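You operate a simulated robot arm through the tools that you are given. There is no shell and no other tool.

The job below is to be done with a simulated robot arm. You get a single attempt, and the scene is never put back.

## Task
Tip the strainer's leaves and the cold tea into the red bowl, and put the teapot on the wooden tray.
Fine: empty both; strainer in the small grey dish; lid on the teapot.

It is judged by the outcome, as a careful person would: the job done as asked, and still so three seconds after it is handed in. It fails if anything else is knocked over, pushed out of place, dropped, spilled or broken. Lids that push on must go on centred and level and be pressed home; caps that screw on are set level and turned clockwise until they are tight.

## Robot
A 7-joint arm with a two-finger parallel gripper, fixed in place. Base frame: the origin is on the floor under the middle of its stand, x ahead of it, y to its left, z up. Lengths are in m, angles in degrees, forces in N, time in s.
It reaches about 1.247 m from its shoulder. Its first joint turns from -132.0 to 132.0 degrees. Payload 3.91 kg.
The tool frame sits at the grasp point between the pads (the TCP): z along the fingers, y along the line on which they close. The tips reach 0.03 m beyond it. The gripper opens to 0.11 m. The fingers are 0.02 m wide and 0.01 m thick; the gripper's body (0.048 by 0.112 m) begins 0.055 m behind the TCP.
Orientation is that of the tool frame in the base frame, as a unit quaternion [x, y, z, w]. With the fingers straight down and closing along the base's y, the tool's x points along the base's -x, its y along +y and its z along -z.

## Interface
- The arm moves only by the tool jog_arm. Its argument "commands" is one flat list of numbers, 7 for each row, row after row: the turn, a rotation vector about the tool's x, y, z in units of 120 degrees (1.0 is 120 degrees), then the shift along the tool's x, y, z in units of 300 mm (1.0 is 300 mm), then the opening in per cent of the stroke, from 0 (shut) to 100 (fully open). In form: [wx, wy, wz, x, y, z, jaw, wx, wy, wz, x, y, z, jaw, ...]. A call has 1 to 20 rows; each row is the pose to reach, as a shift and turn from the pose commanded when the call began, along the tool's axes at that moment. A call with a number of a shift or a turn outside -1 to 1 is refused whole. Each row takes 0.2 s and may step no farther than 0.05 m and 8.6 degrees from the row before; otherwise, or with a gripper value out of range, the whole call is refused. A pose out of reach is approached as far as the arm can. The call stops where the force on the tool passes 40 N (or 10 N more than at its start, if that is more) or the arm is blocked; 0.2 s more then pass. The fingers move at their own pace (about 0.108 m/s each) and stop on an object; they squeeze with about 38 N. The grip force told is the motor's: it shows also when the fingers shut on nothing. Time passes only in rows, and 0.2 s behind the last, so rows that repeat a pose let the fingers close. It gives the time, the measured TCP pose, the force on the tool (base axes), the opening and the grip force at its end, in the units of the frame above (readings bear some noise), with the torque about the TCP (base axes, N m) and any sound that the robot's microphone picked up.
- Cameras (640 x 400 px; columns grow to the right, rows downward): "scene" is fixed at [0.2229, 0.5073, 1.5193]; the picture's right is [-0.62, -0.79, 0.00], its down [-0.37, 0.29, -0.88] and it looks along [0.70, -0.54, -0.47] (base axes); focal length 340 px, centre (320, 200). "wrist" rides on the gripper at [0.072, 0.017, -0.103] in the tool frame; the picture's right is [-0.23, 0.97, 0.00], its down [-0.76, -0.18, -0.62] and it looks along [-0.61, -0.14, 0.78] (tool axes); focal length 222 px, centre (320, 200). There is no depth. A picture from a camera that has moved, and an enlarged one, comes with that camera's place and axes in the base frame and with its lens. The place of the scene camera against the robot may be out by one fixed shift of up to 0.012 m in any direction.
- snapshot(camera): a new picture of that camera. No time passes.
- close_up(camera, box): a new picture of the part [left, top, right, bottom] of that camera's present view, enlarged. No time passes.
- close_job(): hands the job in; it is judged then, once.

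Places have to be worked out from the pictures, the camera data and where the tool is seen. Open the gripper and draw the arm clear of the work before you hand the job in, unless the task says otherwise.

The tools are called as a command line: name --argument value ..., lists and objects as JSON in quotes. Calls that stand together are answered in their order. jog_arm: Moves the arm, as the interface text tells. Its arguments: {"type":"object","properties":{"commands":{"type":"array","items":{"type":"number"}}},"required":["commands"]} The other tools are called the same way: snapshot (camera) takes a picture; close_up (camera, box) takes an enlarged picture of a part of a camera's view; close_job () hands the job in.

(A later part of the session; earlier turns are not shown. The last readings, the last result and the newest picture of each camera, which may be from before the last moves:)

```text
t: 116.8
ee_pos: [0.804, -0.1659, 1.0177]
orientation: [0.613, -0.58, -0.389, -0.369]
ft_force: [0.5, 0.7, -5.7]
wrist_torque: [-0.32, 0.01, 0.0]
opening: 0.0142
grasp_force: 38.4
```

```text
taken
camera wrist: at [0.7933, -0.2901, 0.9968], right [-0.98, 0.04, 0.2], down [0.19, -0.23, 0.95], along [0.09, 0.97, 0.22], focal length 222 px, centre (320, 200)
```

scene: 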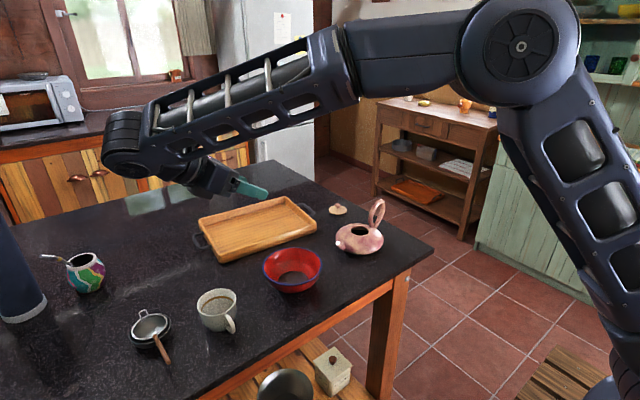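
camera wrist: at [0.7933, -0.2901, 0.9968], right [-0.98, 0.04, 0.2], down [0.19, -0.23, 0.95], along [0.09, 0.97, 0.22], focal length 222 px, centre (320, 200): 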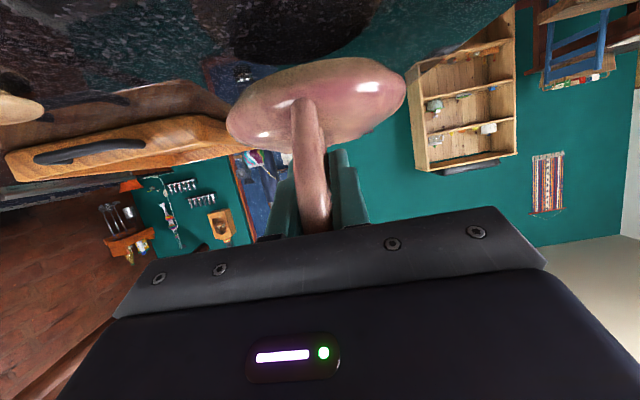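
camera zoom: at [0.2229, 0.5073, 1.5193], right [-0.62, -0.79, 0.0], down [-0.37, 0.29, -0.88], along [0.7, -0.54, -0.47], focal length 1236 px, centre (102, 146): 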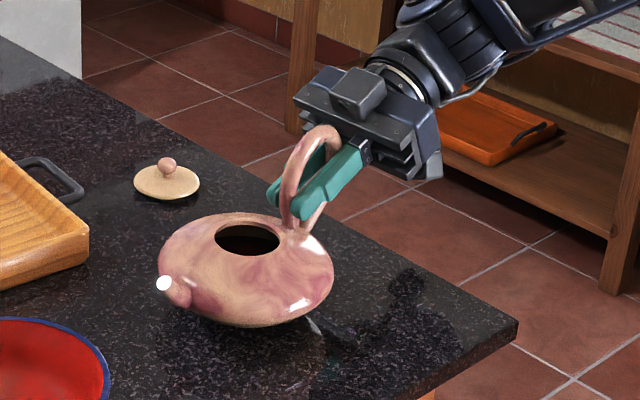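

The pot (≈0.58 kg) hangs level and firm in the grip. I raise it 10 cm and carry it smoothly so the spout comes over the bowl.

jog_arm --commands '[0, 0, 0, -0.04, 0, -0.019, 0, 0, 0, 0, -0.1, 0, -0.047, 0, 0, 0, 0, -0.17, 0, -0.08, 0, 0, 0, 0, -0.24, 0, -0.112, 0, 0, 0, 0, -0.295, 0, -0.138, 0, 0, 0, 0, -0.32, 0.004, -0.115, 0, 0, 0, 0, -0.355, 0.012, -0.045, 0, 0, 0, 0, -0.393, 0.02, 0.035, 0, 0, 0, 0, -0.432, 0.029, 0.12, 0, 0, 0, 0, -0.468, 0.037, 0.2, 0, 0, 0, 0, -0.5, 0.044, 0.268, 0, 0, 0, 0, -0.52, 0.048, 0.31, 0, 0, 0, 0, -0.5266, 0.0485, 0.3243, 0, 0, 0, 0, -0.5266, 0.0485, 0.3243, 0]'

snapshot --camera "scene"

close_up --camera "scene" --box '[230, 150, 430, 310]'

```text
t: 119.8
ee_pos: [0.7808, -0.0117, 1.1202]
orientation: [0.613, -0.58, -0.389, -0.369]
ft_force: [0.6, -0.5, -6.1]
wrist_torque: [-0.35, -0.04, -0.02]
opening: 0.0141
grasp_force: 38.5
```

```text
taken
```

scene: 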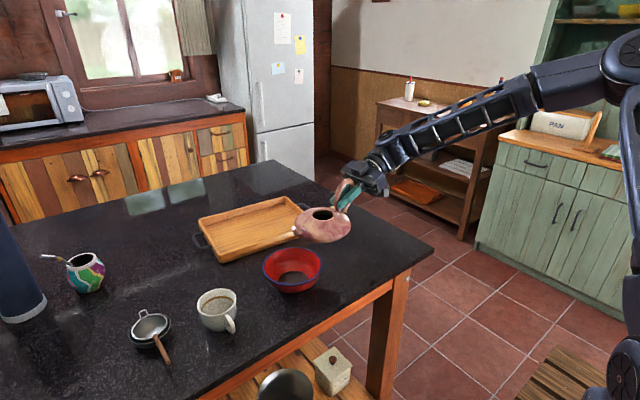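

```text
2.50 times, centred on (330, 230) of scene
camera zoom: at [0.2229, 0.5073, 1.5193], right [-0.62, -0.79, 0.0], down [-0.37, 0.29, -0.88], along [0.7, -0.54, -0.47], focal length 850 px, centre (295, 125)
```

zoom: 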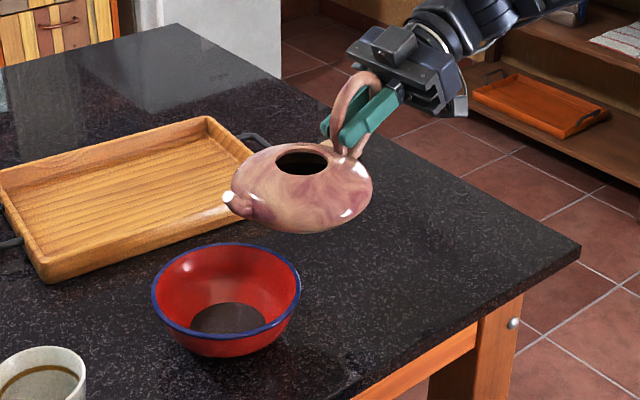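

The spout tip (≈(0.774,0.145,1.092)) is right above the bowl centre (≈(0.775,0.148)). I begin tilting slowly, 30° first, keeping the spout tip over the centre.

jog_arm --commands '[0, 0.0278, 0, -0.0193, -0.0005, 0.0018, 0, 0, 0.0556, 0, -0.0387, -0.0011, 0.0035, 0, 0, 0.0833, 0, -0.058, -0.0016, 0.0053, 0, 0, 0.1111, 0, -0.074, -0.0023, 0.0123, 0, 0, 0.1389, 0, -0.09, -0.0031, 0.0192, 0, 0, 0.1667, 0, -0.106, -0.0038, 0.0262, 0, 0, 0.1667, 0, -0.106, -0.0038, 0.0262, 0]'

close_up --camera "scene" --box '[230, 150, 430, 310]'

```text
t: 121.4
ee_pos: [0.7806, 0.0082, 1.1466]
orientation: [0.671, -0.635, -0.276, -0.263]
ft_force: [0.1, 0.0, -4.6]
wrist_torque: [-0.23, 0.02, 0.03]
opening: 0.0144
grasp_force: 38.3
```

```text
2.50 times, centred on (330, 230) of scene
camera zoom: at [0.2229, 0.5073, 1.5193], right [-0.62, -0.79, 0.0], down [-0.37, 0.29, -0.88], along [0.7, -0.54, -0.47], focal length 850 px, centre (295, 125)
```

zoom: 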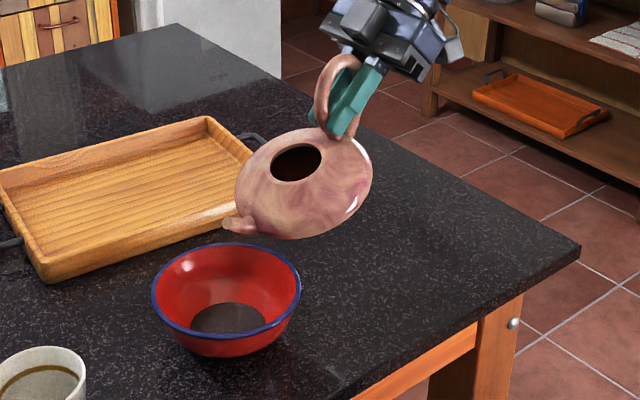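

The load dropped from ~6.0 to 4.6 N, so tea is already pouring. I zoom in to check the bowl and the table for any spill.

close_up --camera "scene" --box '[255, 225, 335, 300]'

```text
5.33 times, centred on (295, 262) of scene
camera zoom: at [0.2229, 0.5073, 1.5193], right [-0.62, -0.79, 0.0], down [-0.37, 0.29, -0.88], along [0.7, -0.54, -0.47], focal length 1812 px, centre (453, -133)
```

zoom: 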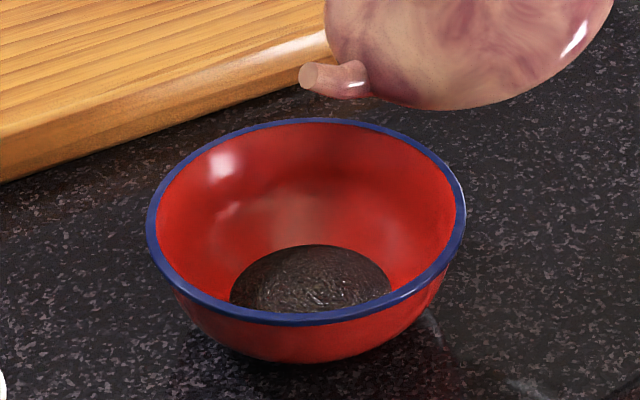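

No spill visible. I hold still for a moment to get a fresh force reading.

jog_arm --commands '[0, 0, 0, 0, 0, 0, 0, 0, 0, 0, 0, 0, 0, 0, 0, 0, 0, 0, 0, 0, 0]'

close_up --camera "scene" --box '[255, 225, 335, 300]'

```text
t: 122.2
ee_pos: [0.7803, 0.0094, 1.1453]
orientation: [0.671, -0.635, -0.277, -0.263]
ft_force: [-0.2, 0.5, -4.5]
wrist_torque: [-0.24, -0.02, -0.02]
opening: 0.0142
grasp_force: 38.2
```

```text
5.33 times, centred on (295, 262) of scene
camera zoom: at [0.2229, 0.5073, 1.5193], right [-0.62, -0.79, 0.0], down [-0.37, 0.29, -0.88], along [0.7, -0.54, -0.47], focal length 1812 px, centre (453, -133)
```

zoom: 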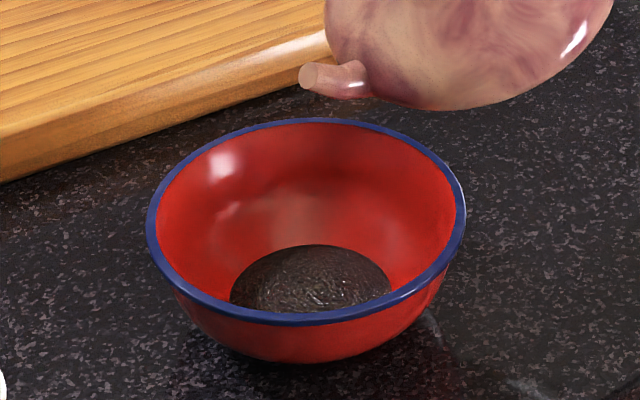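

No visible change in the bowl yet. I continue tilting slowly to 40°.

jog_arm --commands '[0, 0.0278, 0, -0.014, -0.001, 0.0135, 0, 0, 0.0556, 0, -0.028, -0.002, 0.027, 0, 0, 0.0833, 0, -0.0425, -0.003, 0.04, 0, 0, 0.0833, 0, -0.0425, -0.003, 0.04, 0]'

close_up --camera "scene" --box '[240, 170, 400, 300]'

```text
t: 123.2
ee_pos: [0.7809, 0.0277, 1.1461]
orientation: [0.693, -0.656, -0.218, -0.207]
ft_force: [-0.8, 0.7, -5.8]
wrist_torque: [-0.16, -0.02, -0.01]
opening: 0.0145
grasp_force: 37.9
```

```text
3.08 times, centred on (320, 235) of scene
camera zoom: at [0.2229, 0.5073, 1.5193], right [-0.62, -0.79, 0.0], down [-0.37, 0.29, -0.88], along [0.7, -0.54, -0.47], focal length 1046 px, centre (320, 92)
```

zoom: 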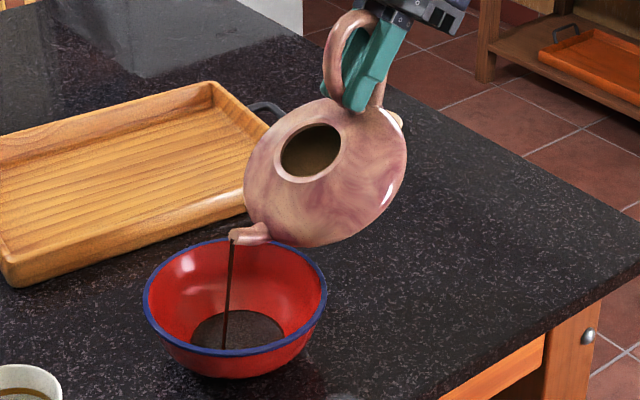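

Tea is now streaming from the spout into the bowl. I hold here to let it flow before tilting more.

jog_arm --commands '[0, 0, 0, 0, 0, 0, 0, 0, 0, 0, 0, 0, 0, 0, 0, 0, 0, 0, 0, 0, 0, 0, 0, 0, 0, 0, 0, 0, 0, 0, 0, 0, 0, 0, 0]'

close_up --camera "scene" --box '[240, 170, 400, 300]'

```text
t: 124.4
ee_pos: [0.7799, 0.027, 1.1476]
orientation: [0.692, -0.657, -0.217, -0.207]
ft_force: [0.0, -1.6, -4.4]
wrist_torque: [-0.13, 0.05, -0.01]
opening: 0.0143
grasp_force: 38.2
```

```text
3.08 times, centred on (320, 235) of scene
camera zoom: at [0.2229, 0.5073, 1.5193], right [-0.62, -0.79, 0.0], down [-0.37, 0.29, -0.88], along [0.7, -0.54, -0.47], focal length 1046 px, centre (320, 92)
```

zoom: 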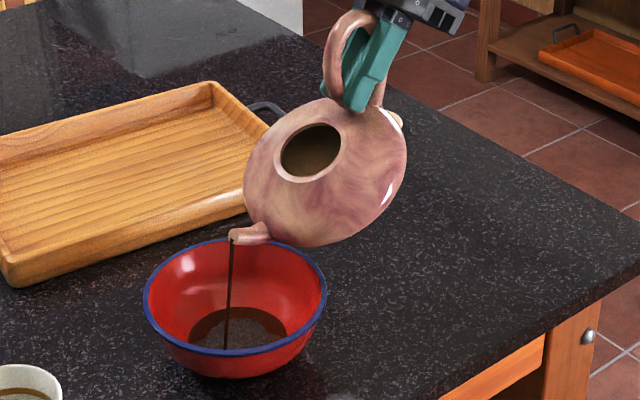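

Tea is collecting in the bowl around the leaves. I keep holding for a few seconds.

jog_arm --commands '[0, 0, 0, 0, 0, 0, 0, 0, 0, 0, 0, 0, 0, 0, 0, 0, 0, 0, 0, 0, 0, 0, 0, 0, 0, 0, 0, 0, 0, 0, 0, 0, 0, 0, 0, 0, 0, 0, 0, 0, 0, 0, 0, 0, 0, 0, 0, 0, 0, 0, 0, 0, 0, 0, 0, 0, 0, 0, 0, 0, 0, 0, 0, 0, 0, 0, 0, 0, 0, 0]'

close_up --camera "scene" --box '[240, 170, 400, 300]'

```text
t: 126.6
ee_pos: [0.7801, 0.0267, 1.1467]
orientation: [0.693, -0.656, -0.217, -0.206]
ft_force: [0.4, -0.8, -5.0]
wrist_torque: [-0.18, 0.01, 0.0]
opening: 0.0141
grasp_force: 38.4
```

```text
3.08 times, centred on (320, 235) of scene
camera zoom: at [0.2229, 0.5073, 1.5193], right [-0.62, -0.79, 0.0], down [-0.37, 0.29, -0.88], along [0.7, -0.54, -0.47], focal length 1046 px, centre (320, 92)
```

zoom: 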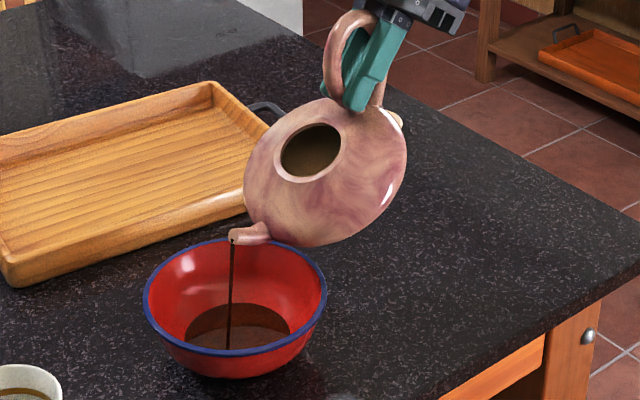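

Still flowing steadily. I hold another four seconds.

jog_arm --commands '[0, 0, 0, 0, 0, 0, 0, 0, 0, 0, 0, 0, 0, 0, 0, 0, 0, 0, 0, 0, 0, 0, 0, 0, 0, 0, 0, 0, 0, 0, 0, 0, 0, 0, 0, 0, 0, 0, 0, 0, 0, 0, 0, 0, 0, 0, 0, 0, 0, 0, 0, 0, 0, 0, 0, 0, 0, 0, 0, 0, 0, 0, 0, 0, 0, 0, 0, 0, 0, 0, 0, 0, 0, 0, 0, 0, 0, 0, 0, 0, 0, 0, 0, 0, 0, 0, 0, 0, 0, 0, 0, 0, 0, 0, 0, 0, 0, 0, 0, 0, 0, 0, 0, 0, 0, 0, 0, 0, 0, 0, 0, 0, 0, 0, 0, 0, 0, 0, 0, 0, 0, 0, 0, 0, 0, 0, 0, 0, 0, 0, 0, 0, 0, 0, 0, 0, 0, 0, 0, 0]'

close_up --camera "scene" --box '[240, 170, 400, 300]'

```text
t: 130.8
ee_pos: [0.7805, 0.0291, 1.148]
orientation: [0.692, -0.656, -0.218, -0.207]
ft_force: [0.6, -0.3, -5.3]
wrist_torque: [-0.14, -0.03, 0.02]
opening: 0.0141
grasp_force: 37.6
```

```text
3.08 times, centred on (320, 235) of scene
camera zoom: at [0.2229, 0.5073, 1.5193], right [-0.62, -0.79, 0.0], down [-0.37, 0.29, -0.88], along [0.7, -0.54, -0.47], focal length 1046 px, centre (320, 92)
```

zoom: 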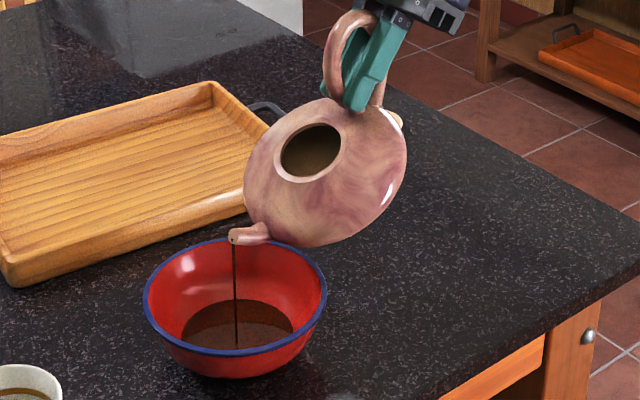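

The stream is thinning. I tilt another 10° (to ~40°), keeping the tip in place, and hold.

jog_arm --commands '[0, 0.0167, 0, -0.0154, -0.0006, -0.0024, 0, 0, 0.0333, 0, -0.0309, -0.0012, -0.0049, 0, 0, 0.05, 0, -0.0463, -0.0019, -0.0073, 0, 0, 0.0667, 0, -0.0618, -0.0025, -0.0098, 0, 0, 0.0833, 0, -0.0772, -0.0031, -0.0122, 0, 0, 0.0833, 0, -0.0772, -0.0031, -0.0122, 0, 0, 0.0833, 0, -0.0772, -0.0031, -0.0122, 0, 0, 0.0833, 0, -0.0772, -0.0031, -0.0122, 0, 0, 0.0833, 0, -0.0772, -0.0031, -0.0122, 0, 0, 0.0833, 0, -0.0772, -0.0031, -0.0122, 0, 0, 0.0833, 0, -0.0772, -0.0031, -0.0122, 0, 0, 0.0833, 0, -0.0772, -0.0031, -0.0122, 0]'

close_up --camera "scene" --box '[240, 170, 400, 300]'

```text
t: 133.4
ee_pos: [0.7813, 0.0448, 1.163]
orientation: [0.71, -0.671, -0.157, -0.149]
ft_force: [0.2, 0.3, -4.4]
wrist_torque: [-0.06, -0.02, -0.03]
opening: 0.0143
grasp_force: 37.8
```

```text
3.08 times, centred on (320, 235) of scene
camera zoom: at [0.2229, 0.5073, 1.5193], right [-0.62, -0.79, 0.0], down [-0.37, 0.29, -0.88], along [0.7, -0.54, -0.47], focal length 1046 px, centre (320, 92)
```

zoom: 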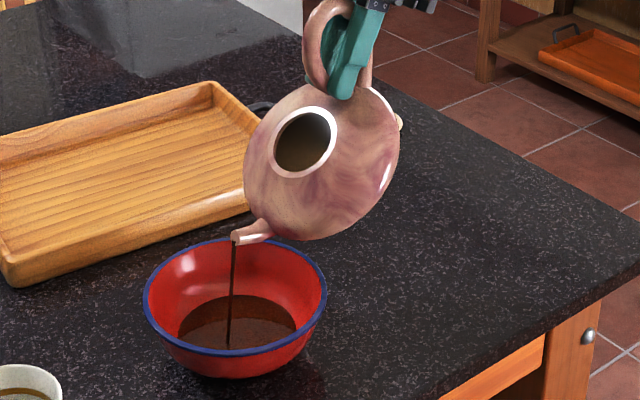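

Flow resumed, all going into the bowl. I hold four seconds.

jog_arm --commands '[0, 0, 0, 0, 0, 0, 0, 0, 0, 0, 0, 0, 0, 0, 0, 0, 0, 0, 0, 0, 0, 0, 0, 0, 0, 0, 0, 0, 0, 0, 0, 0, 0, 0, 0, 0, 0, 0, 0, 0, 0, 0, 0, 0, 0, 0, 0, 0, 0, 0, 0, 0, 0, 0, 0, 0, 0, 0, 0, 0, 0, 0, 0, 0, 0, 0, 0, 0, 0, 0, 0, 0, 0, 0, 0, 0, 0, 0, 0, 0, 0, 0, 0, 0, 0, 0, 0, 0, 0, 0, 0, 0, 0, 0, 0, 0, 0, 0, 0, 0, 0, 0, 0, 0, 0, 0, 0, 0, 0, 0, 0, 0, 0, 0, 0, 0, 0, 0, 0, 0, 0, 0, 0, 0, 0, 0, 0, 0, 0, 0, 0, 0, 0, 0, 0, 0, 0, 0, 0, 0]'

close_up --camera "scene" --box '[240, 170, 400, 300]'

```text
t: 137.6
ee_pos: [0.7818, 0.0439, 1.1642]
orientation: [0.708, -0.672, -0.156, -0.149]
ft_force: [0.0, 0.0, -4.3]
wrist_torque: [-0.06, 0.01, 0.01]
opening: 0.0139
grasp_force: 38.0
```

```text
3.08 times, centred on (320, 235) of scene
camera zoom: at [0.2229, 0.5073, 1.5193], right [-0.62, -0.79, 0.0], down [-0.37, 0.29, -0.88], along [0.7, -0.54, -0.47], focal length 1046 px, centre (320, 92)
```

zoom: 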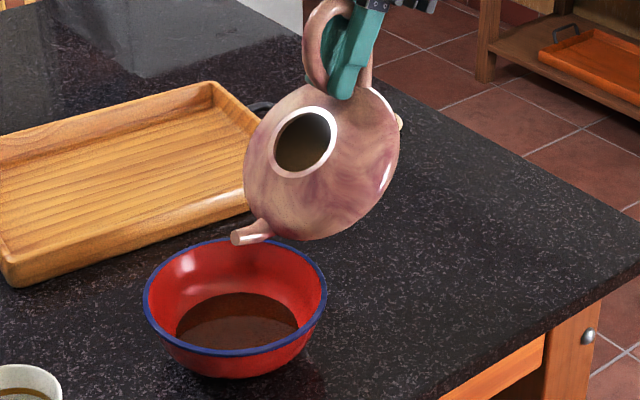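

Flow has stopped at 40°. I tilt on to 50° and 60° with short holds.

jog_arm --commands '[0, 0.0208, 0, -0.0213, -0.001, -0.0003, 0, 0, 0.0417, 0, -0.0425, -0.0021, -0.0006, 0, 0, 0.0625, 0, -0.0638, -0.0031, -0.0009, 0, 0, 0.0833, 0, -0.085, -0.0042, -0.0012, 0, 0, 0.0833, 0, -0.085, -0.0042, -0.0012, 0, 0, 0.0833, 0, -0.085, -0.0042, -0.0012, 0, 0, 0.0833, 0, -0.085, -0.0042, -0.0012, 0, 0, 0.0833, 0, -0.085, -0.0042, -0.0012, 0, 0, 0.0833, 0, -0.085, -0.0042, -0.0012, 0, 0, 0.1042, 0, -0.1066, -0.0054, 0.0025, 0, 0, 0.125, 0, -0.1282, -0.0066, 0.0062, 0, 0, 0.1458, 0, -0.1498, -0.0077, 0.01, 0, 0, 0.1667, 0, -0.1714, -0.0089, 0.0137, 0, 0, 0.1667, 0, -0.1714, -0.0089, 0.0137, 0, 0, 0.1667, 0, -0.1714, -0.0089, 0.0137, 0, 0, 0.1667, 0, -0.1714, -0.0089, 0.0137, 0, 0, 0.1667, 0, -0.1714, -0.0089, 0.0137, 0]'

close_up --camera "scene" --box '[240, 170, 400, 300]'

```text
t: 141.2
ee_pos: [0.7797, 0.0911, 1.1812]
orientation: [0.725, -0.687, -0.03, -0.03]
ft_force: [-0.6, 0.5, -5.3]
wrist_torque: [0.03, -0.03, 0.0]
opening: 0.0141
grasp_force: 38.5
```

```text
3.08 times, centred on (320, 235) of scene
camera zoom: at [0.2229, 0.5073, 1.5193], right [-0.62, -0.79, 0.0], down [-0.37, 0.29, -0.88], along [0.7, -0.54, -0.47], focal length 1046 px, centre (320, 92)
```

zoom: 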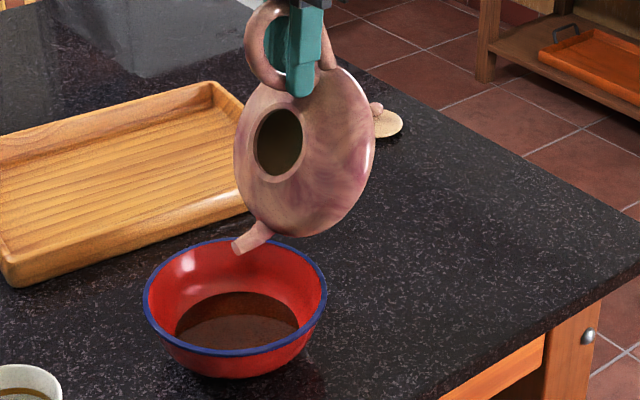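

Nothing flows at 60°. I continue to 90° slowly so any remainder drains out over the bowl.

jog_arm --commands '[0, 0.025, 0, -0.0277, -0.0015, -0.0036, 0, 0, 0.05, 0, -0.0554, -0.003, -0.0072, 0, 0, 0.075, 0, -0.0832, -0.0045, -0.0108, 0, 0, 0.1, 0, -0.1109, -0.006, -0.0144, 0, 0, 0.125, 0, -0.1386, -0.0075, -0.018, 0, 0, 0.125, 0, -0.1386, -0.0075, -0.018, 0, 0, 0.125, 0, -0.1386, -0.0075, -0.018, 0, 0, 0.15, 0, -0.1663, -0.009, -0.0144, 0, 0, 0.175, 0, -0.1941, -0.0106, -0.0108, 0, 0, 0.2, 0, -0.2218, -0.0121, -0.0072, 0, 0, 0.225, 0, -0.2496, -0.0137, -0.0036, 0, 0, 0.25, 0, -0.2773, -0.0152, 0, 0, 0, 0.25, 0, -0.2773, -0.0152, 0, 0, 0, 0.25, 0, -0.2773, -0.0152, 0, 0, 0, 0.25, 0, -0.2773, -0.0152, 0, 0]'

close_up --camera "scene" --box '[240, 150, 400, 300]'

```text
t: 144.4
ee_pos: [0.78, 0.1726, 1.1871]
orientation: [0.709, -0.671, 0.158, 0.149]
ft_force: [0.2, -0.5, -4.1]
wrist_torque: [0.19, 0.01, -0.02]
opening: 0.0142
grasp_force: 37.5
```

```text
2.67 times, centred on (320, 225) of scene
camera zoom: at [0.2229, 0.5073, 1.5193], right [-0.62, -0.79, 0.0], down [-0.37, 0.29, -0.88], along [0.7, -0.54, -0.47], focal length 906 px, centre (320, 133)
```

zoom: 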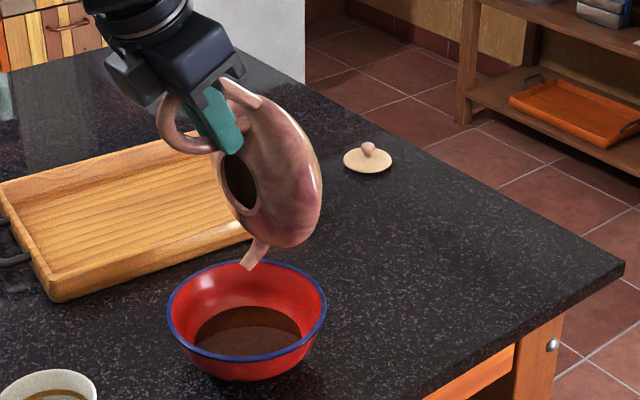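

No more flow visible. I tilt on to 120° and hold a couple of seconds to make sure the pot is fully empty.

jog_arm --commands '[0, 0.025, 0, -0.0277, -0.0015, -0.0036, 0, 0, 0.05, 0, -0.0554, -0.0029, -0.0073, 0, 0, 0.075, 0, -0.083, -0.0044, -0.0109, 0, 0, 0.1, 0, -0.1107, -0.0058, -0.0146, 0, 0, 0.125, 0, -0.1384, -0.0073, -0.0182, 0, 0, 0.15, 0, -0.1662, -0.0086, -0.0146, 0, 0, 0.175, 0, -0.194, -0.0099, -0.0109, 0, 0, 0.2, 0, -0.2217, -0.0112, -0.0073, 0, 0, 0.225, 0, -0.2495, -0.0125, -0.0036, 0, 0, 0.25, 0, -0.2773, -0.0138, 0, 0, 0, 0.25, 0, -0.2773, -0.0138, 0, 0, 0, 0.25, 0, -0.2773, -0.0138, 0, 0, 0, 0.25, 0, -0.2773, -0.0138, 0, 0, 0, 0.25, 0, -0.2773, -0.0138, 0, 0, 0, 0.25, 0, -0.2773, -0.0138, 0, 0, 0, 0.25, 0, -0.2773, -0.0138, 0, 0, 0, 0.25, 0, -0.2773, -0.0138, 0, 0, 0, 0.25, 0, -0.2773, -0.0138, 0, 0]'

close_up --camera "scene" --box '[220, 150, 400, 300]'

snapshot --camera "wrist"

```text
t: 148.2
ee_pos: [0.7802, 0.249, 1.1517]
orientation: [0.644, -0.61, 0.336, 0.317]
ft_force: [1.2, -1.1, -3.8]
wrist_torque: [0.34, 0.03, 0.03]
opening: 0.0141
grasp_force: 37.6
```

```text
2.67 times, centred on (310, 225) of scene
camera zoom: at [0.2229, 0.5073, 1.5193], right [-0.62, -0.79, 0.0], down [-0.37, 0.29, -0.88], along [0.7, -0.54, -0.47], focal length 906 px, centre (347, 133)
```

zoom: 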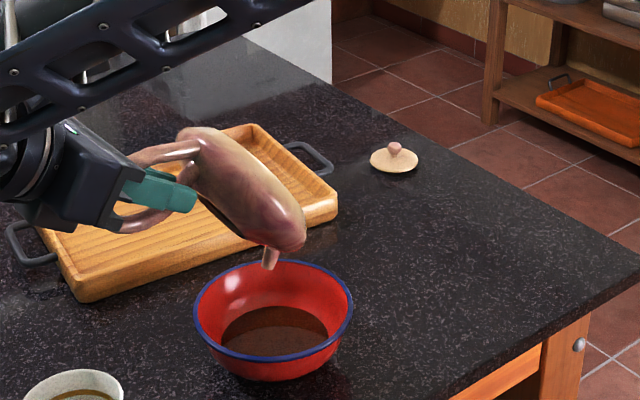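

```text
taken
camera wrist: at [0.7613, 0.2932, 1.2704], right [-0.98, 0.08, -0.19], down [0.13, 0.96, -0.27], along [0.16, -0.29, -0.95], focal length 222 px, centre (320, 200)
```

wrist: 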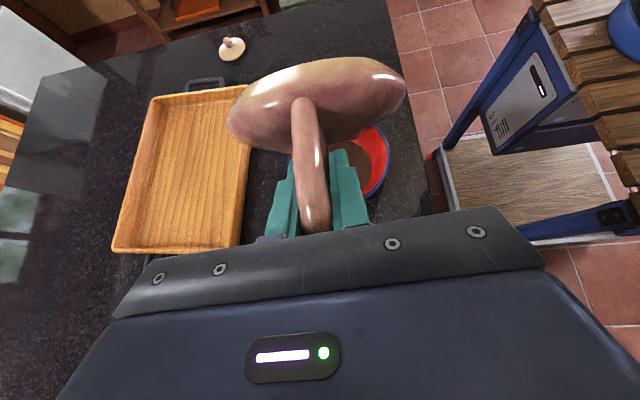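

The pot is tipped to 120° over the bowl with no more flow, and this view also shows the tray clearly (centre ≈(1.06,0.09)). I raise a little and turn the pot back upright.

jog_arm --commands '[0, 0, 0, 0.068, 0, -0.048, 0, 0, 0, 0, 0.1365, 0, -0.0956, 0, 0, -0.0625, 0, 0.1673, 0.003, -0.0509, 0, 0, -0.125, 0, 0.1981, 0.006, -0.0062, 0, 0, -0.1875, 0, 0.2288, 0.009, 0.0386, 0, 0, -0.25, 0, 0.2596, 0.012, 0.0833, 0, 0, -0.3125, 0, 0.2904, 0.015, 0.128, 0, 0, -0.375, 0, 0.3212, 0.018, 0.1728, 0, 0, -0.4375, 0, 0.352, 0.021, 0.2175, 0, 0, -0.5, 0, 0.3828, 0.024, 0.2622, 0, 0, -0.5625, 0, 0.4135, 0.027, 0.3069, 0, 0, -0.625, 0, 0.4443, 0.03, 0.3517, 0, 0, -0.6875, 0, 0.4751, 0.033, 0.3964, 0, 0, -0.75, 0, 0.5059, 0.036, 0.4411, 0, 0, -0.8125, 0, 0.5367, 0.039, 0.4859, 0, 0, -0.875, 0, 0.5674, 0.042, 0.5306, 0, 0, -0.9375, 0, 0.5982, 0.045, 0.5753, 0, 0, -1.0, 0, 0.629, 0.048, 0.62, 0, 0, -1.0, 0, 0.629, 0.048, 0.62, 0]'

snapshot --camera "scene"

close_up --camera "scene" --box '[230, 130, 430, 310]'

```text
t: 152.2
ee_pos: [0.7818, -0.0126, 1.2007]
orientation: [0.613, -0.58, -0.39, -0.37]
ft_force: [0.3, -0.7, -4.7]
wrist_torque: [-0.27, -0.02, 0.0]
opening: 0.0142
grasp_force: 37.8
```

```text
taken
```

scene: 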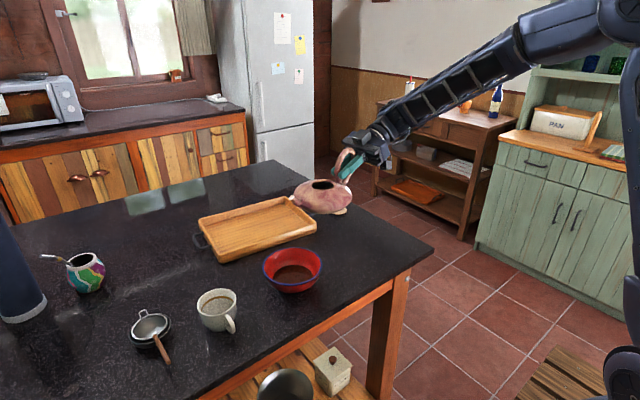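

```text
2.22 times, centred on (330, 220) of scene
camera zoom: at [0.2229, 0.5073, 1.5193], right [-0.62, -0.79, 0.0], down [-0.37, 0.29, -0.88], along [0.7, -0.54, -0.47], focal length 755 px, centre (298, 156)
```

zoom: 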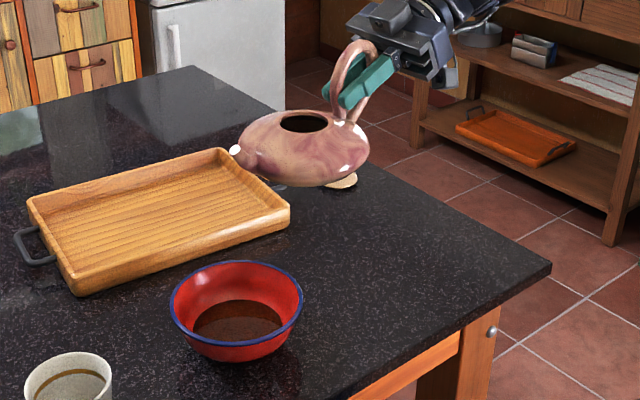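

The pot is upright again and lighter (≈4.7 N). I zoom on its opening to check for remaining tea.

close_up --camera "scene" --box '[290, 165, 360, 220]'

close_up --camera "scene" --box '[255, 235, 335, 300]'

```text
7.27 times, centred on (325, 192) of scene
camera zoom: at [0.2229, 0.5073, 1.5193], right [-0.62, -0.79, 0.0], down [-0.37, 0.29, -0.88], along [0.7, -0.54, -0.47], focal length 2472 px, centre (284, 254)
```

zoom: 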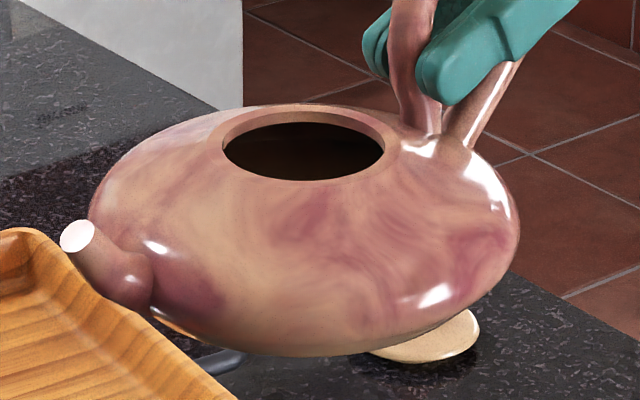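

```text
6.15 times, centred on (295, 268) of scene
camera zoom: at [0.2229, 0.5073, 1.5193], right [-0.62, -0.79, 0.0], down [-0.37, 0.29, -0.88], along [0.7, -0.54, -0.47], focal length 2091 px, centre (474, -215)
```

zoom: 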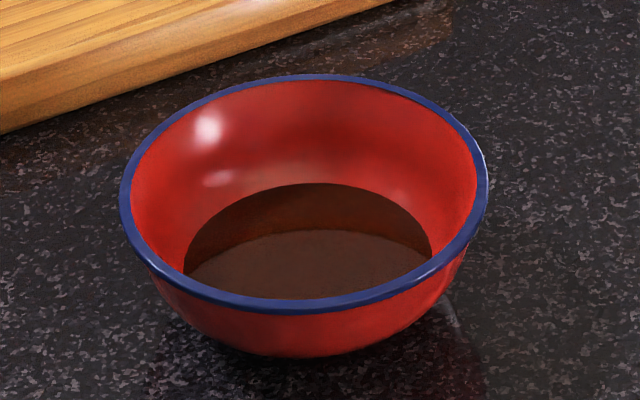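

Tea is in the bowl, none on the table. To reach the tray comfortably I'll yaw the pot so it points away from the robot; I test the first 45° of yaw in place.

jog_arm --commands '[0.0566, 0, 0.0264, 0, 0, 0, 0, 0.1133, 0, 0.0529, 0, 0, 0, 0, 0.1699, 0, 0.0793, 0, 0, 0, 0, 0.2265, 0, 0.1057, 0, 0, 0, 0, 0.2832, 0, 0.1322, 0, 0, 0, 0, 0.3398, 0, 0.1586, 0, 0, 0, 0, 0.3398, 0, 0.1586, 0, 0, 0, 0]'

snapshot --camera "scene"

```text
t: 153.8
ee_pos: [0.7814, -0.0109, 1.2006]
orientation: [-0.343, 0.77, 0.218, 0.491]
ft_force: [-0.7, 0.3, -3.8]
wrist_torque: [-0.22, 0.21, 0.04]
opening: 0.0143
grasp_force: 38.3
```

```text
taken
```

scene: 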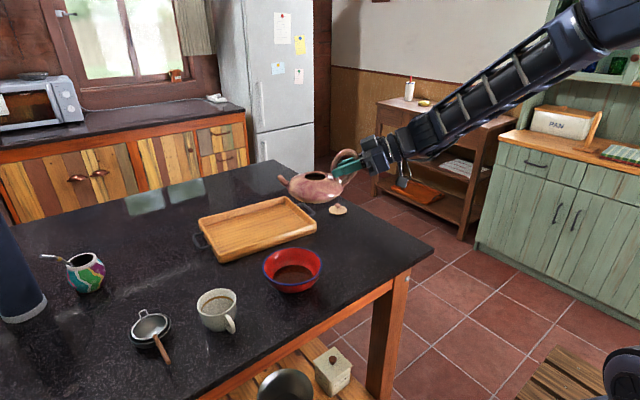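

Fine so far. I continue another 40° of yaw.

jog_arm --commands '[0.0503, 0, 0.0235, 0, 0, 0, 0, 0.1007, 0, 0.047, 0, 0, 0, 0, 0.151, 0, 0.0705, 0, 0, 0, 0, 0.2013, 0, 0.094, 0, 0, 0, 0, 0.2517, 0, 0.1175, 0, 0, 0, 0, 0.302, 0, 0.141, 0, 0, 0, 0, 0.302, 0, 0.141, 0, 0, 0, 0]'

snapshot --camera "scene"

snapshot --camera "wrist"

```text
t: 155.4
ee_pos: [0.7817, -0.0102, 1.1949]
orientation: [-0.079, 0.842, 0.051, 0.531]
ft_force: [0.9, 3.3, -3.5]
wrist_torque: [-0.08, 0.32, -0.04]
opening: 0.014
grasp_force: 37.2
out of reach, approached as far as the arm can: row 6
```

```text
taken
```

scene: 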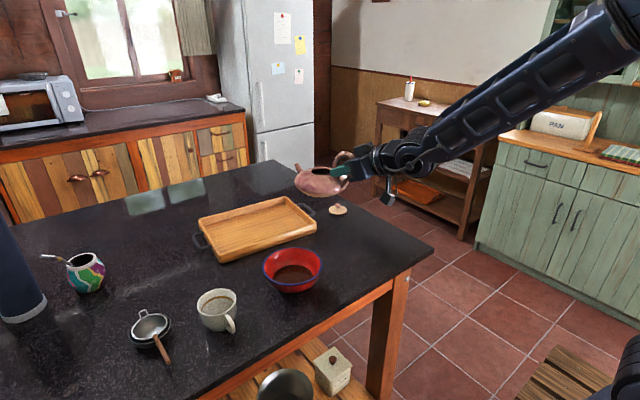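

```text
taken
camera wrist: at [0.6563, -0.0155, 1.1753], right [-0.09, 0.97, 0.21], down [-0.2, -0.22, 0.95], along [0.98, 0.04, 0.21], focal length 222 px, centre (320, 200)
```

wrist: 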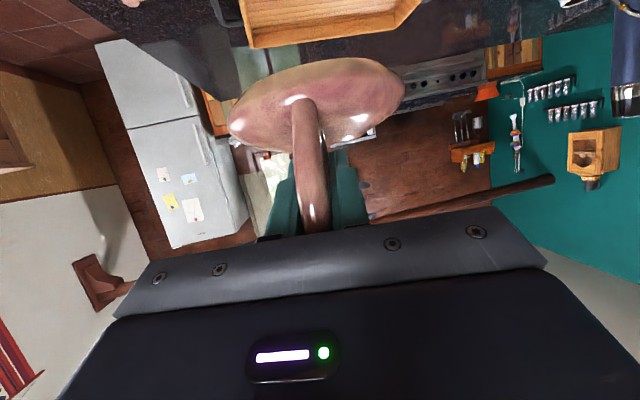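

A joint limit is near 11° yaw, so I back off to about 23° yaw and carry the pot forward toward the tray at height.

jog_arm --commands '[-0.03, 0, -0.0143, -0.01, 0.003, 0.02, 0, -0.06, 0, -0.0287, -0.04, 0.01, 0.08, 0, -0.0902, 0, -0.043, -0.085, 0.02, 0.168, 0, -0.0902, 0, -0.043, -0.13, 0.03, 0.257, 0, -0.0902, 0, -0.043, -0.175, 0.04, 0.346, 0, -0.0902, 0, -0.043, -0.22, 0.05, 0.435, 0, -0.0902, 0, -0.043, -0.265, 0.06, 0.523, 0, -0.0902, 0, -0.043, -0.3, 0.0686, 0.592, 0, -0.0902, 0, -0.043, -0.313, 0.0716, 0.6176, 0, -0.0902, 0, -0.043, -0.313, 0.0716, 0.6176, 0]'

snapshot --camera "scene"

```text
t: 157.6
ee_pos: [0.9839, 0.0394, 1.2082]
orientation: [-0.148, 0.83, 0.093, 0.529]
ft_force: [-0.1, -0.5, -4.2]
wrist_torque: [-0.13, 0.28, 0.03]
opening: 0.0141
grasp_force: 37.8
```

```text
taken
```

scene: 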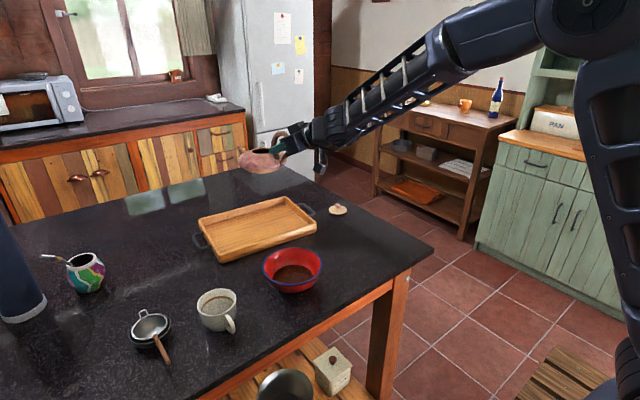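

The pot is now near the tray. I move it over the tray centre and down to about 10 cm above.

jog_arm --commands '[0, 0, 0, 0.04, 0.02, 0.04, 0, 0, 0, 0, 0.09, 0.035, 0.08, 0, 0, 0, 0, 0.14, 0.05, 0.12, 0, 0, 0, 0, 0.19, 0.06, 0.16, 0, 0, 0, 0, 0.234, 0.0604, 0.1918, 0, 0, 0, 0, 0.234, 0.0604, 0.1918, 0]'

close_up --camera "scene" --box '[170, 130, 370, 280]'

snapshot --camera "wrist"

```text
t: 159.0
ee_pos: [0.9966, 0.0648, 1.1192]
orientation: [-0.147, 0.831, 0.092, 0.529]
ft_force: [0.1, 0.3, -3.9]
wrist_torque: [-0.12, 0.28, 0.0]
opening: 0.0142
grasp_force: 38.0
```

```text
2.67 times, centred on (270, 205) of scene
camera zoom: at [0.2229, 0.5073, 1.5193], right [-0.62, -0.79, 0.0], down [-0.37, 0.29, -0.88], along [0.7, -0.54, -0.47], focal length 906 px, centre (453, 187)
```

zoom: 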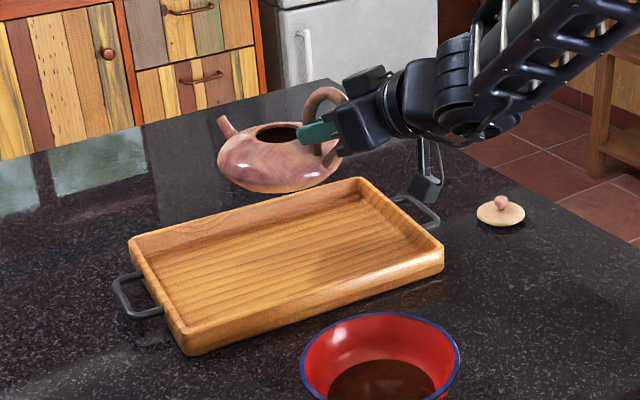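

```text
taken
camera wrist: at [0.8744, 0.0381, 1.0968], right [-0.24, 0.95, 0.2], down [-0.17, -0.25, 0.95], along [0.95, 0.2, 0.22], focal length 222 px, centre (320, 200)
```

wrist: 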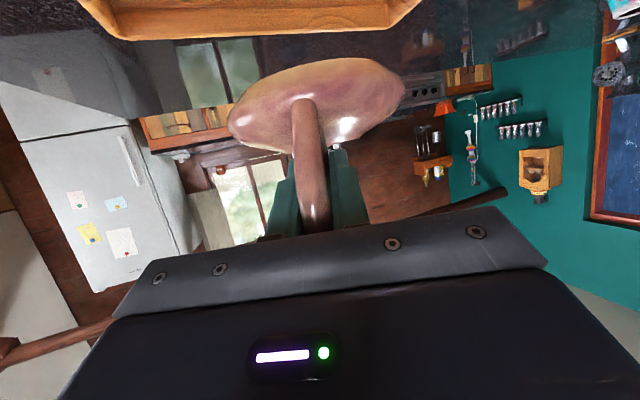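

Tray centre by the scene view is ≈(1.077,0.086). I shift 1 cm forward and lower to ~2 cm above the expected tray floor.

jog_arm --commands '[0, 0, 0, 0.04, -0.01, 0.04, 0, 0, 0, 0, 0.1, -0.0187, 0.075, 0, 0, 0, 0, 0.16, -0.0187, 0.105, 0, 0, 0, 0, 0.21, -0.0187, 0.13, 0, 0, 0, 0, 0.245, -0.0187, 0.145, 0, 0, 0, 0, 0.2567, -0.0187, 0.1508, 0, 0, 0, 0, 0.2567, -0.0187, 0.1508, 0]'

close_up --camera "scene" --box '[170, 150, 370, 290]'

```text
t: 160.6
ee_pos: [1.0067, 0.0629, 1.0294]
orientation: [-0.148, 0.831, 0.093, 0.529]
ft_force: [0.5, -0.1, -4.4]
wrist_torque: [-0.09, 0.31, 0.02]
opening: 0.0142
grasp_force: 38.1
```

```text
2.86 times, centred on (270, 220) of scene
camera zoom: at [0.2229, 0.5073, 1.5193], right [-0.62, -0.79, 0.0], down [-0.37, 0.29, -0.88], along [0.7, -0.54, -0.47], focal length 971 px, centre (463, 143)
```

zoom: 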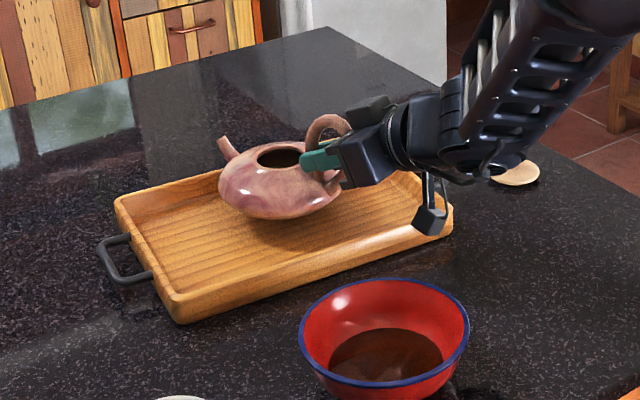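

The pot is over the tray with clearance all around. I lower in small steps until the load transfers.

jog_arm --commands '[0, 0, 0, 0.0091, 0, 0.0042, 0, 0, 0, 0, 0.0181, 0, 0.0084, 0, 0, 0, 0, 0.0242, 0, 0.0112, 0, 0, 0, 0, 0.0242, 0, 0.0112, 0]'

```text
t: 161.6
ee_pos: [1.0077, 0.0615, 1.0218]
orientation: [-0.148, 0.83, 0.092, 0.529]
ft_force: [0.3, 0.4, -4.7]
wrist_torque: [-0.09, 0.29, 0.02]
opening: 0.0146
grasp_force: 37.8
```

jog_arm --commands '[0, 0, 0, 0.006, 0, 0.0028, 0, 0, 0, 0, 0.0121, 0, 0.0056, 0, 0, 0, 0, 0.0121, 0, 0.0056, 0]'

close_up --camera "scene" --box '[200, 170, 340, 270]'

```text
t: 162.4
ee_pos: [1.0088, 0.0614, 1.0185]
orientation: [-0.148, 0.83, 0.094, 0.529]
ft_force: [-0.1, 0.0, -4.6]
wrist_torque: [-0.11, 0.29, 0.03]
opening: 0.0142
grasp_force: 38.3
```

```text
4.00 times, centred on (270, 220) of scene
camera zoom: at [0.2229, 0.5073, 1.5193], right [-0.62, -0.79, 0.0], down [-0.37, 0.29, -0.88], along [0.7, -0.54, -0.47], focal length 1359 px, centre (520, 120)
```

zoom: 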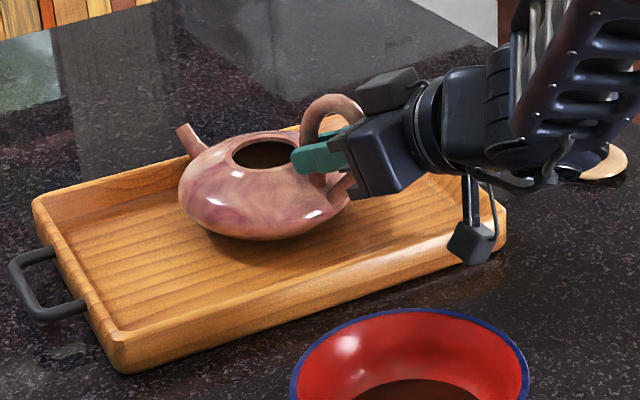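

Still hanging freely. I continue lowering 2 mm at a time.

jog_arm --commands '[0, 0, 0, 0.006, 0, 0.0028, 0, 0, 0, 0, 0.0121, 0, 0.0056, 0, 0, 0, 0, 0.0121, 0, 0.0056, 0]'

```text
t: 163.2
ee_pos: [1.0092, 0.062, 1.0147]
orientation: [-0.148, 0.83, 0.092, 0.53]
ft_force: [0.1, -0.3, -4.7]
wrist_torque: [-0.07, 0.27, 0.03]
opening: 0.0141
grasp_force: 38.2
```

jog_arm --commands '[0, 0, 0, 0.006, 0, 0.0028, 0, 0, 0, 0, 0.0091, 0, 0.0042, 0, 0, 0, 0, 0.0091, 0, 0.0042, 0]'

```text
t: 164.0
ee_pos: [1.0079, 0.0619, 1.01]
orientation: [-0.148, 0.831, 0.092, 0.529]
ft_force: [0.2, 0.4, -4.7]
wrist_torque: [-0.12, 0.27, -0.03]
opening: 0.0146
grasp_force: 38.2
```

Still no contact at z≈1.010. I go on in 1.5 mm steps.

jog_arm --commands '[0, 0, 0, 0.0045, 0, 0.0021, 0, 0, 0, 0, 0.0045, 0, 0.0021, 0]'

```text
t: 164.6
ee_pos: [1.0082, 0.0616, 1.0098]
orientation: [-0.147, 0.831, 0.092, 0.529]
ft_force: [0.2, -0.4, -4.3]
wrist_torque: [-0.13, 0.24, 0.01]
opening: 0.0143
grasp_force: 37.9
```

jog_arm --commands '[0, 0, 0, 0.0045, 0, 0.0021, 0, 0, 0, 0, 0.0045, 0, 0.0021, 0]'

```text
t: 165.2
ee_pos: [1.0089, 0.0616, 1.0084]
orientation: [-0.147, 0.83, 0.092, 0.53]
ft_force: [0.4, -0.4, 2.3]
wrist_torque: [0.08, 0.06, -0.03]
opening: 0.0142
grasp_force: 38.0
```

The load has transferred (+2.3 N): the pot stands on the tray. I open the gripper gently.

jog_arm --commands '[0, 0, 0, 0, 0, 0, 16, 0, 0, 0, 0, 0, 0, 24, 0, 0, 0, 0, 0, 0, 35, 0, 0, 0, 0, 0, 0, 50, 0, 0, 0, 0, 0, 0, 60, 0, 0, 0, 0, 0, 0, 60]'

close_up --camera "scene" --box '[200, 170, 340, 270]'

snapshot --camera "wrist"

```text
t: 166.6
ee_pos: [1.008, 0.0622, 1.0074]
orientation: [-0.147, 0.831, 0.092, 0.529]
ft_force: [-0.5, 0.5, 0.1]
wrist_torque: [-0.01, 0.0, -0.01]
opening: 0.066
grasp_force: 0.1
```

```text
4.00 times, centred on (270, 220) of scene
camera zoom: at [0.2229, 0.5073, 1.5193], right [-0.62, -0.79, 0.0], down [-0.37, 0.29, -0.88], along [0.7, -0.54, -0.47], focal length 1359 px, centre (520, 120)
```

zoom: 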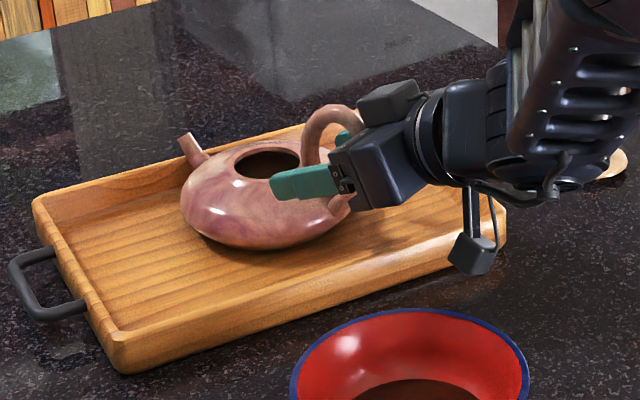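

```text
taken
camera wrist: at [0.8854, 0.0357, 0.9859], right [-0.24, 0.95, 0.2], down [-0.17, -0.25, 0.95], along [0.95, 0.2, 0.22], focal length 222 px, centre (320, 200)
```

wrist: 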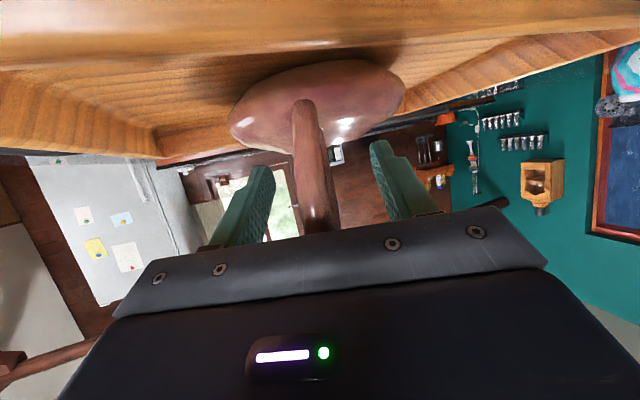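

The pot stands by itself on the tray. I back straight out along the finger direction, then rise.

jog_arm --commands '[0, 0, 0, 0, 0, -0.06, 60, 0, 0, 0, 0, 0, -0.16, 60, 0, 0, 0, 0, 0, -0.3, 60, 0, 0, 0, 0, 0, -0.45, 60, 0, 0, 0, -0.1, 0, -0.58, 60, 0, 0, 0, -0.22, 0, -0.66, 60, 0, 0, 0, -0.35, 0, -0.7, 60, 0, 0, 0, -0.48, 0, -0.7, 60, 0, 0, 0, -0.48, 0, -0.7, 60]'

snapshot --camera "scene"

close_up --camera "scene" --box '[190, 160, 370, 280]'

```text
t: 168.6
ee_pos: [0.8874, 0.0181, 1.2283]
orientation: [-0.148, 0.83, 0.093, 0.529]
ft_force: [0.6, 0.7, -0.6]
wrist_torque: [0.0, 0.01, -0.01]
opening: 0.0659
grasp_force: 0.2
```

```text
taken
```

scene: 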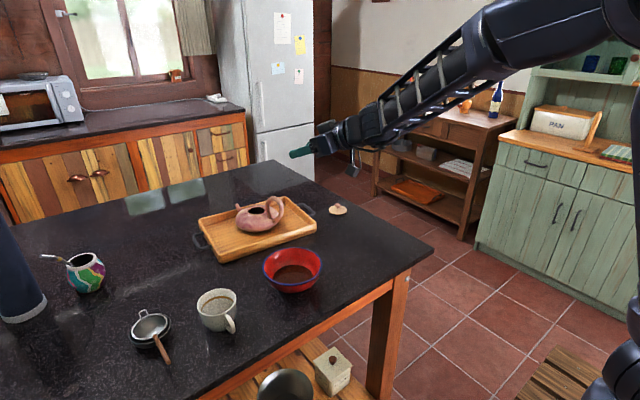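

```text
3.33 times, centred on (280, 220) of scene
camera zoom: at [0.2229, 0.5073, 1.5193], right [-0.62, -0.79, 0.0], down [-0.37, 0.29, -0.88], along [0.7, -0.54, -0.47], focal length 1133 px, centre (453, 133)
```

zoom: 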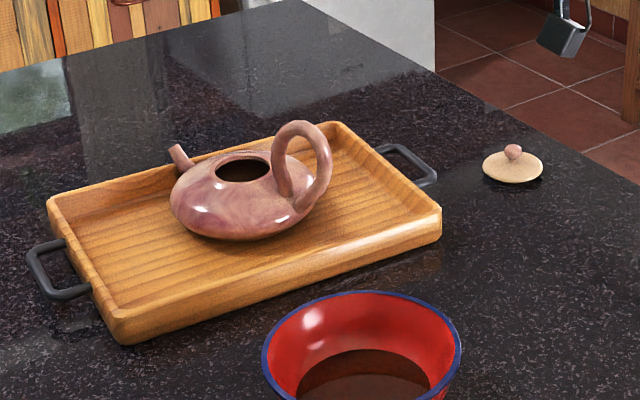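

The teapot stands on the tray. Next the lid: I turn the gripper straight down (camera side toward the robot) and move above the lid to see it closely.

jog_arm --commands '[0, 0.0603, 0, 0.02, -0.07, 0.0, 60, 0, 0.1206, 0, 0.04, -0.15, 0.01, 60, 0, 0.1808, 0, 0.06, -0.23, 0.03, 60, 0, 0.2411, 0, 0.09, -0.31, 0.05, 60, 0, 0.3014, 0, 0.13, -0.39, 0.07, 60, 0, 0.3617, 0, 0.17, -0.47, 0.1, 60, 0, 0.4219, 0, 0.21, -0.55, 0.13, 60, 0, 0.4822, 0, 0.26, -0.62, 0.16, 60, 0, 0.5425, 0, 0.3096, -0.683, 0.191, 60, 0, 0.5425, 0, 0.3096, -0.683, 0.191, 60]'

snapshot --camera "wrist"

```text
t: 170.8
ee_pos: [0.969, -0.1692, 1.1213]
orientation: [-0.174, 0.985, -0.002, -0.002]
ft_force: [0.5, 1.5, 0.9]
wrist_torque: [0.0, -0.02, 0.0]
opening: 0.066
grasp_force: 0.0
```

```text
taken
camera wrist: at [0.8942, -0.1771, 1.2249], right [-0.12, 0.99, 0.0], down [0.78, 0.1, 0.62], along [0.62, 0.07, -0.78], focal length 222 px, centre (320, 200)
```

wrist: 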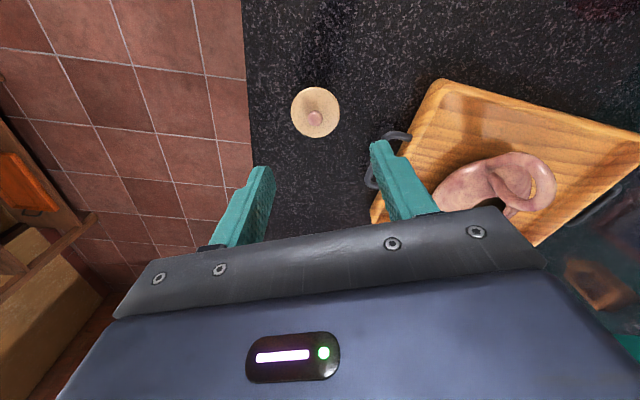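

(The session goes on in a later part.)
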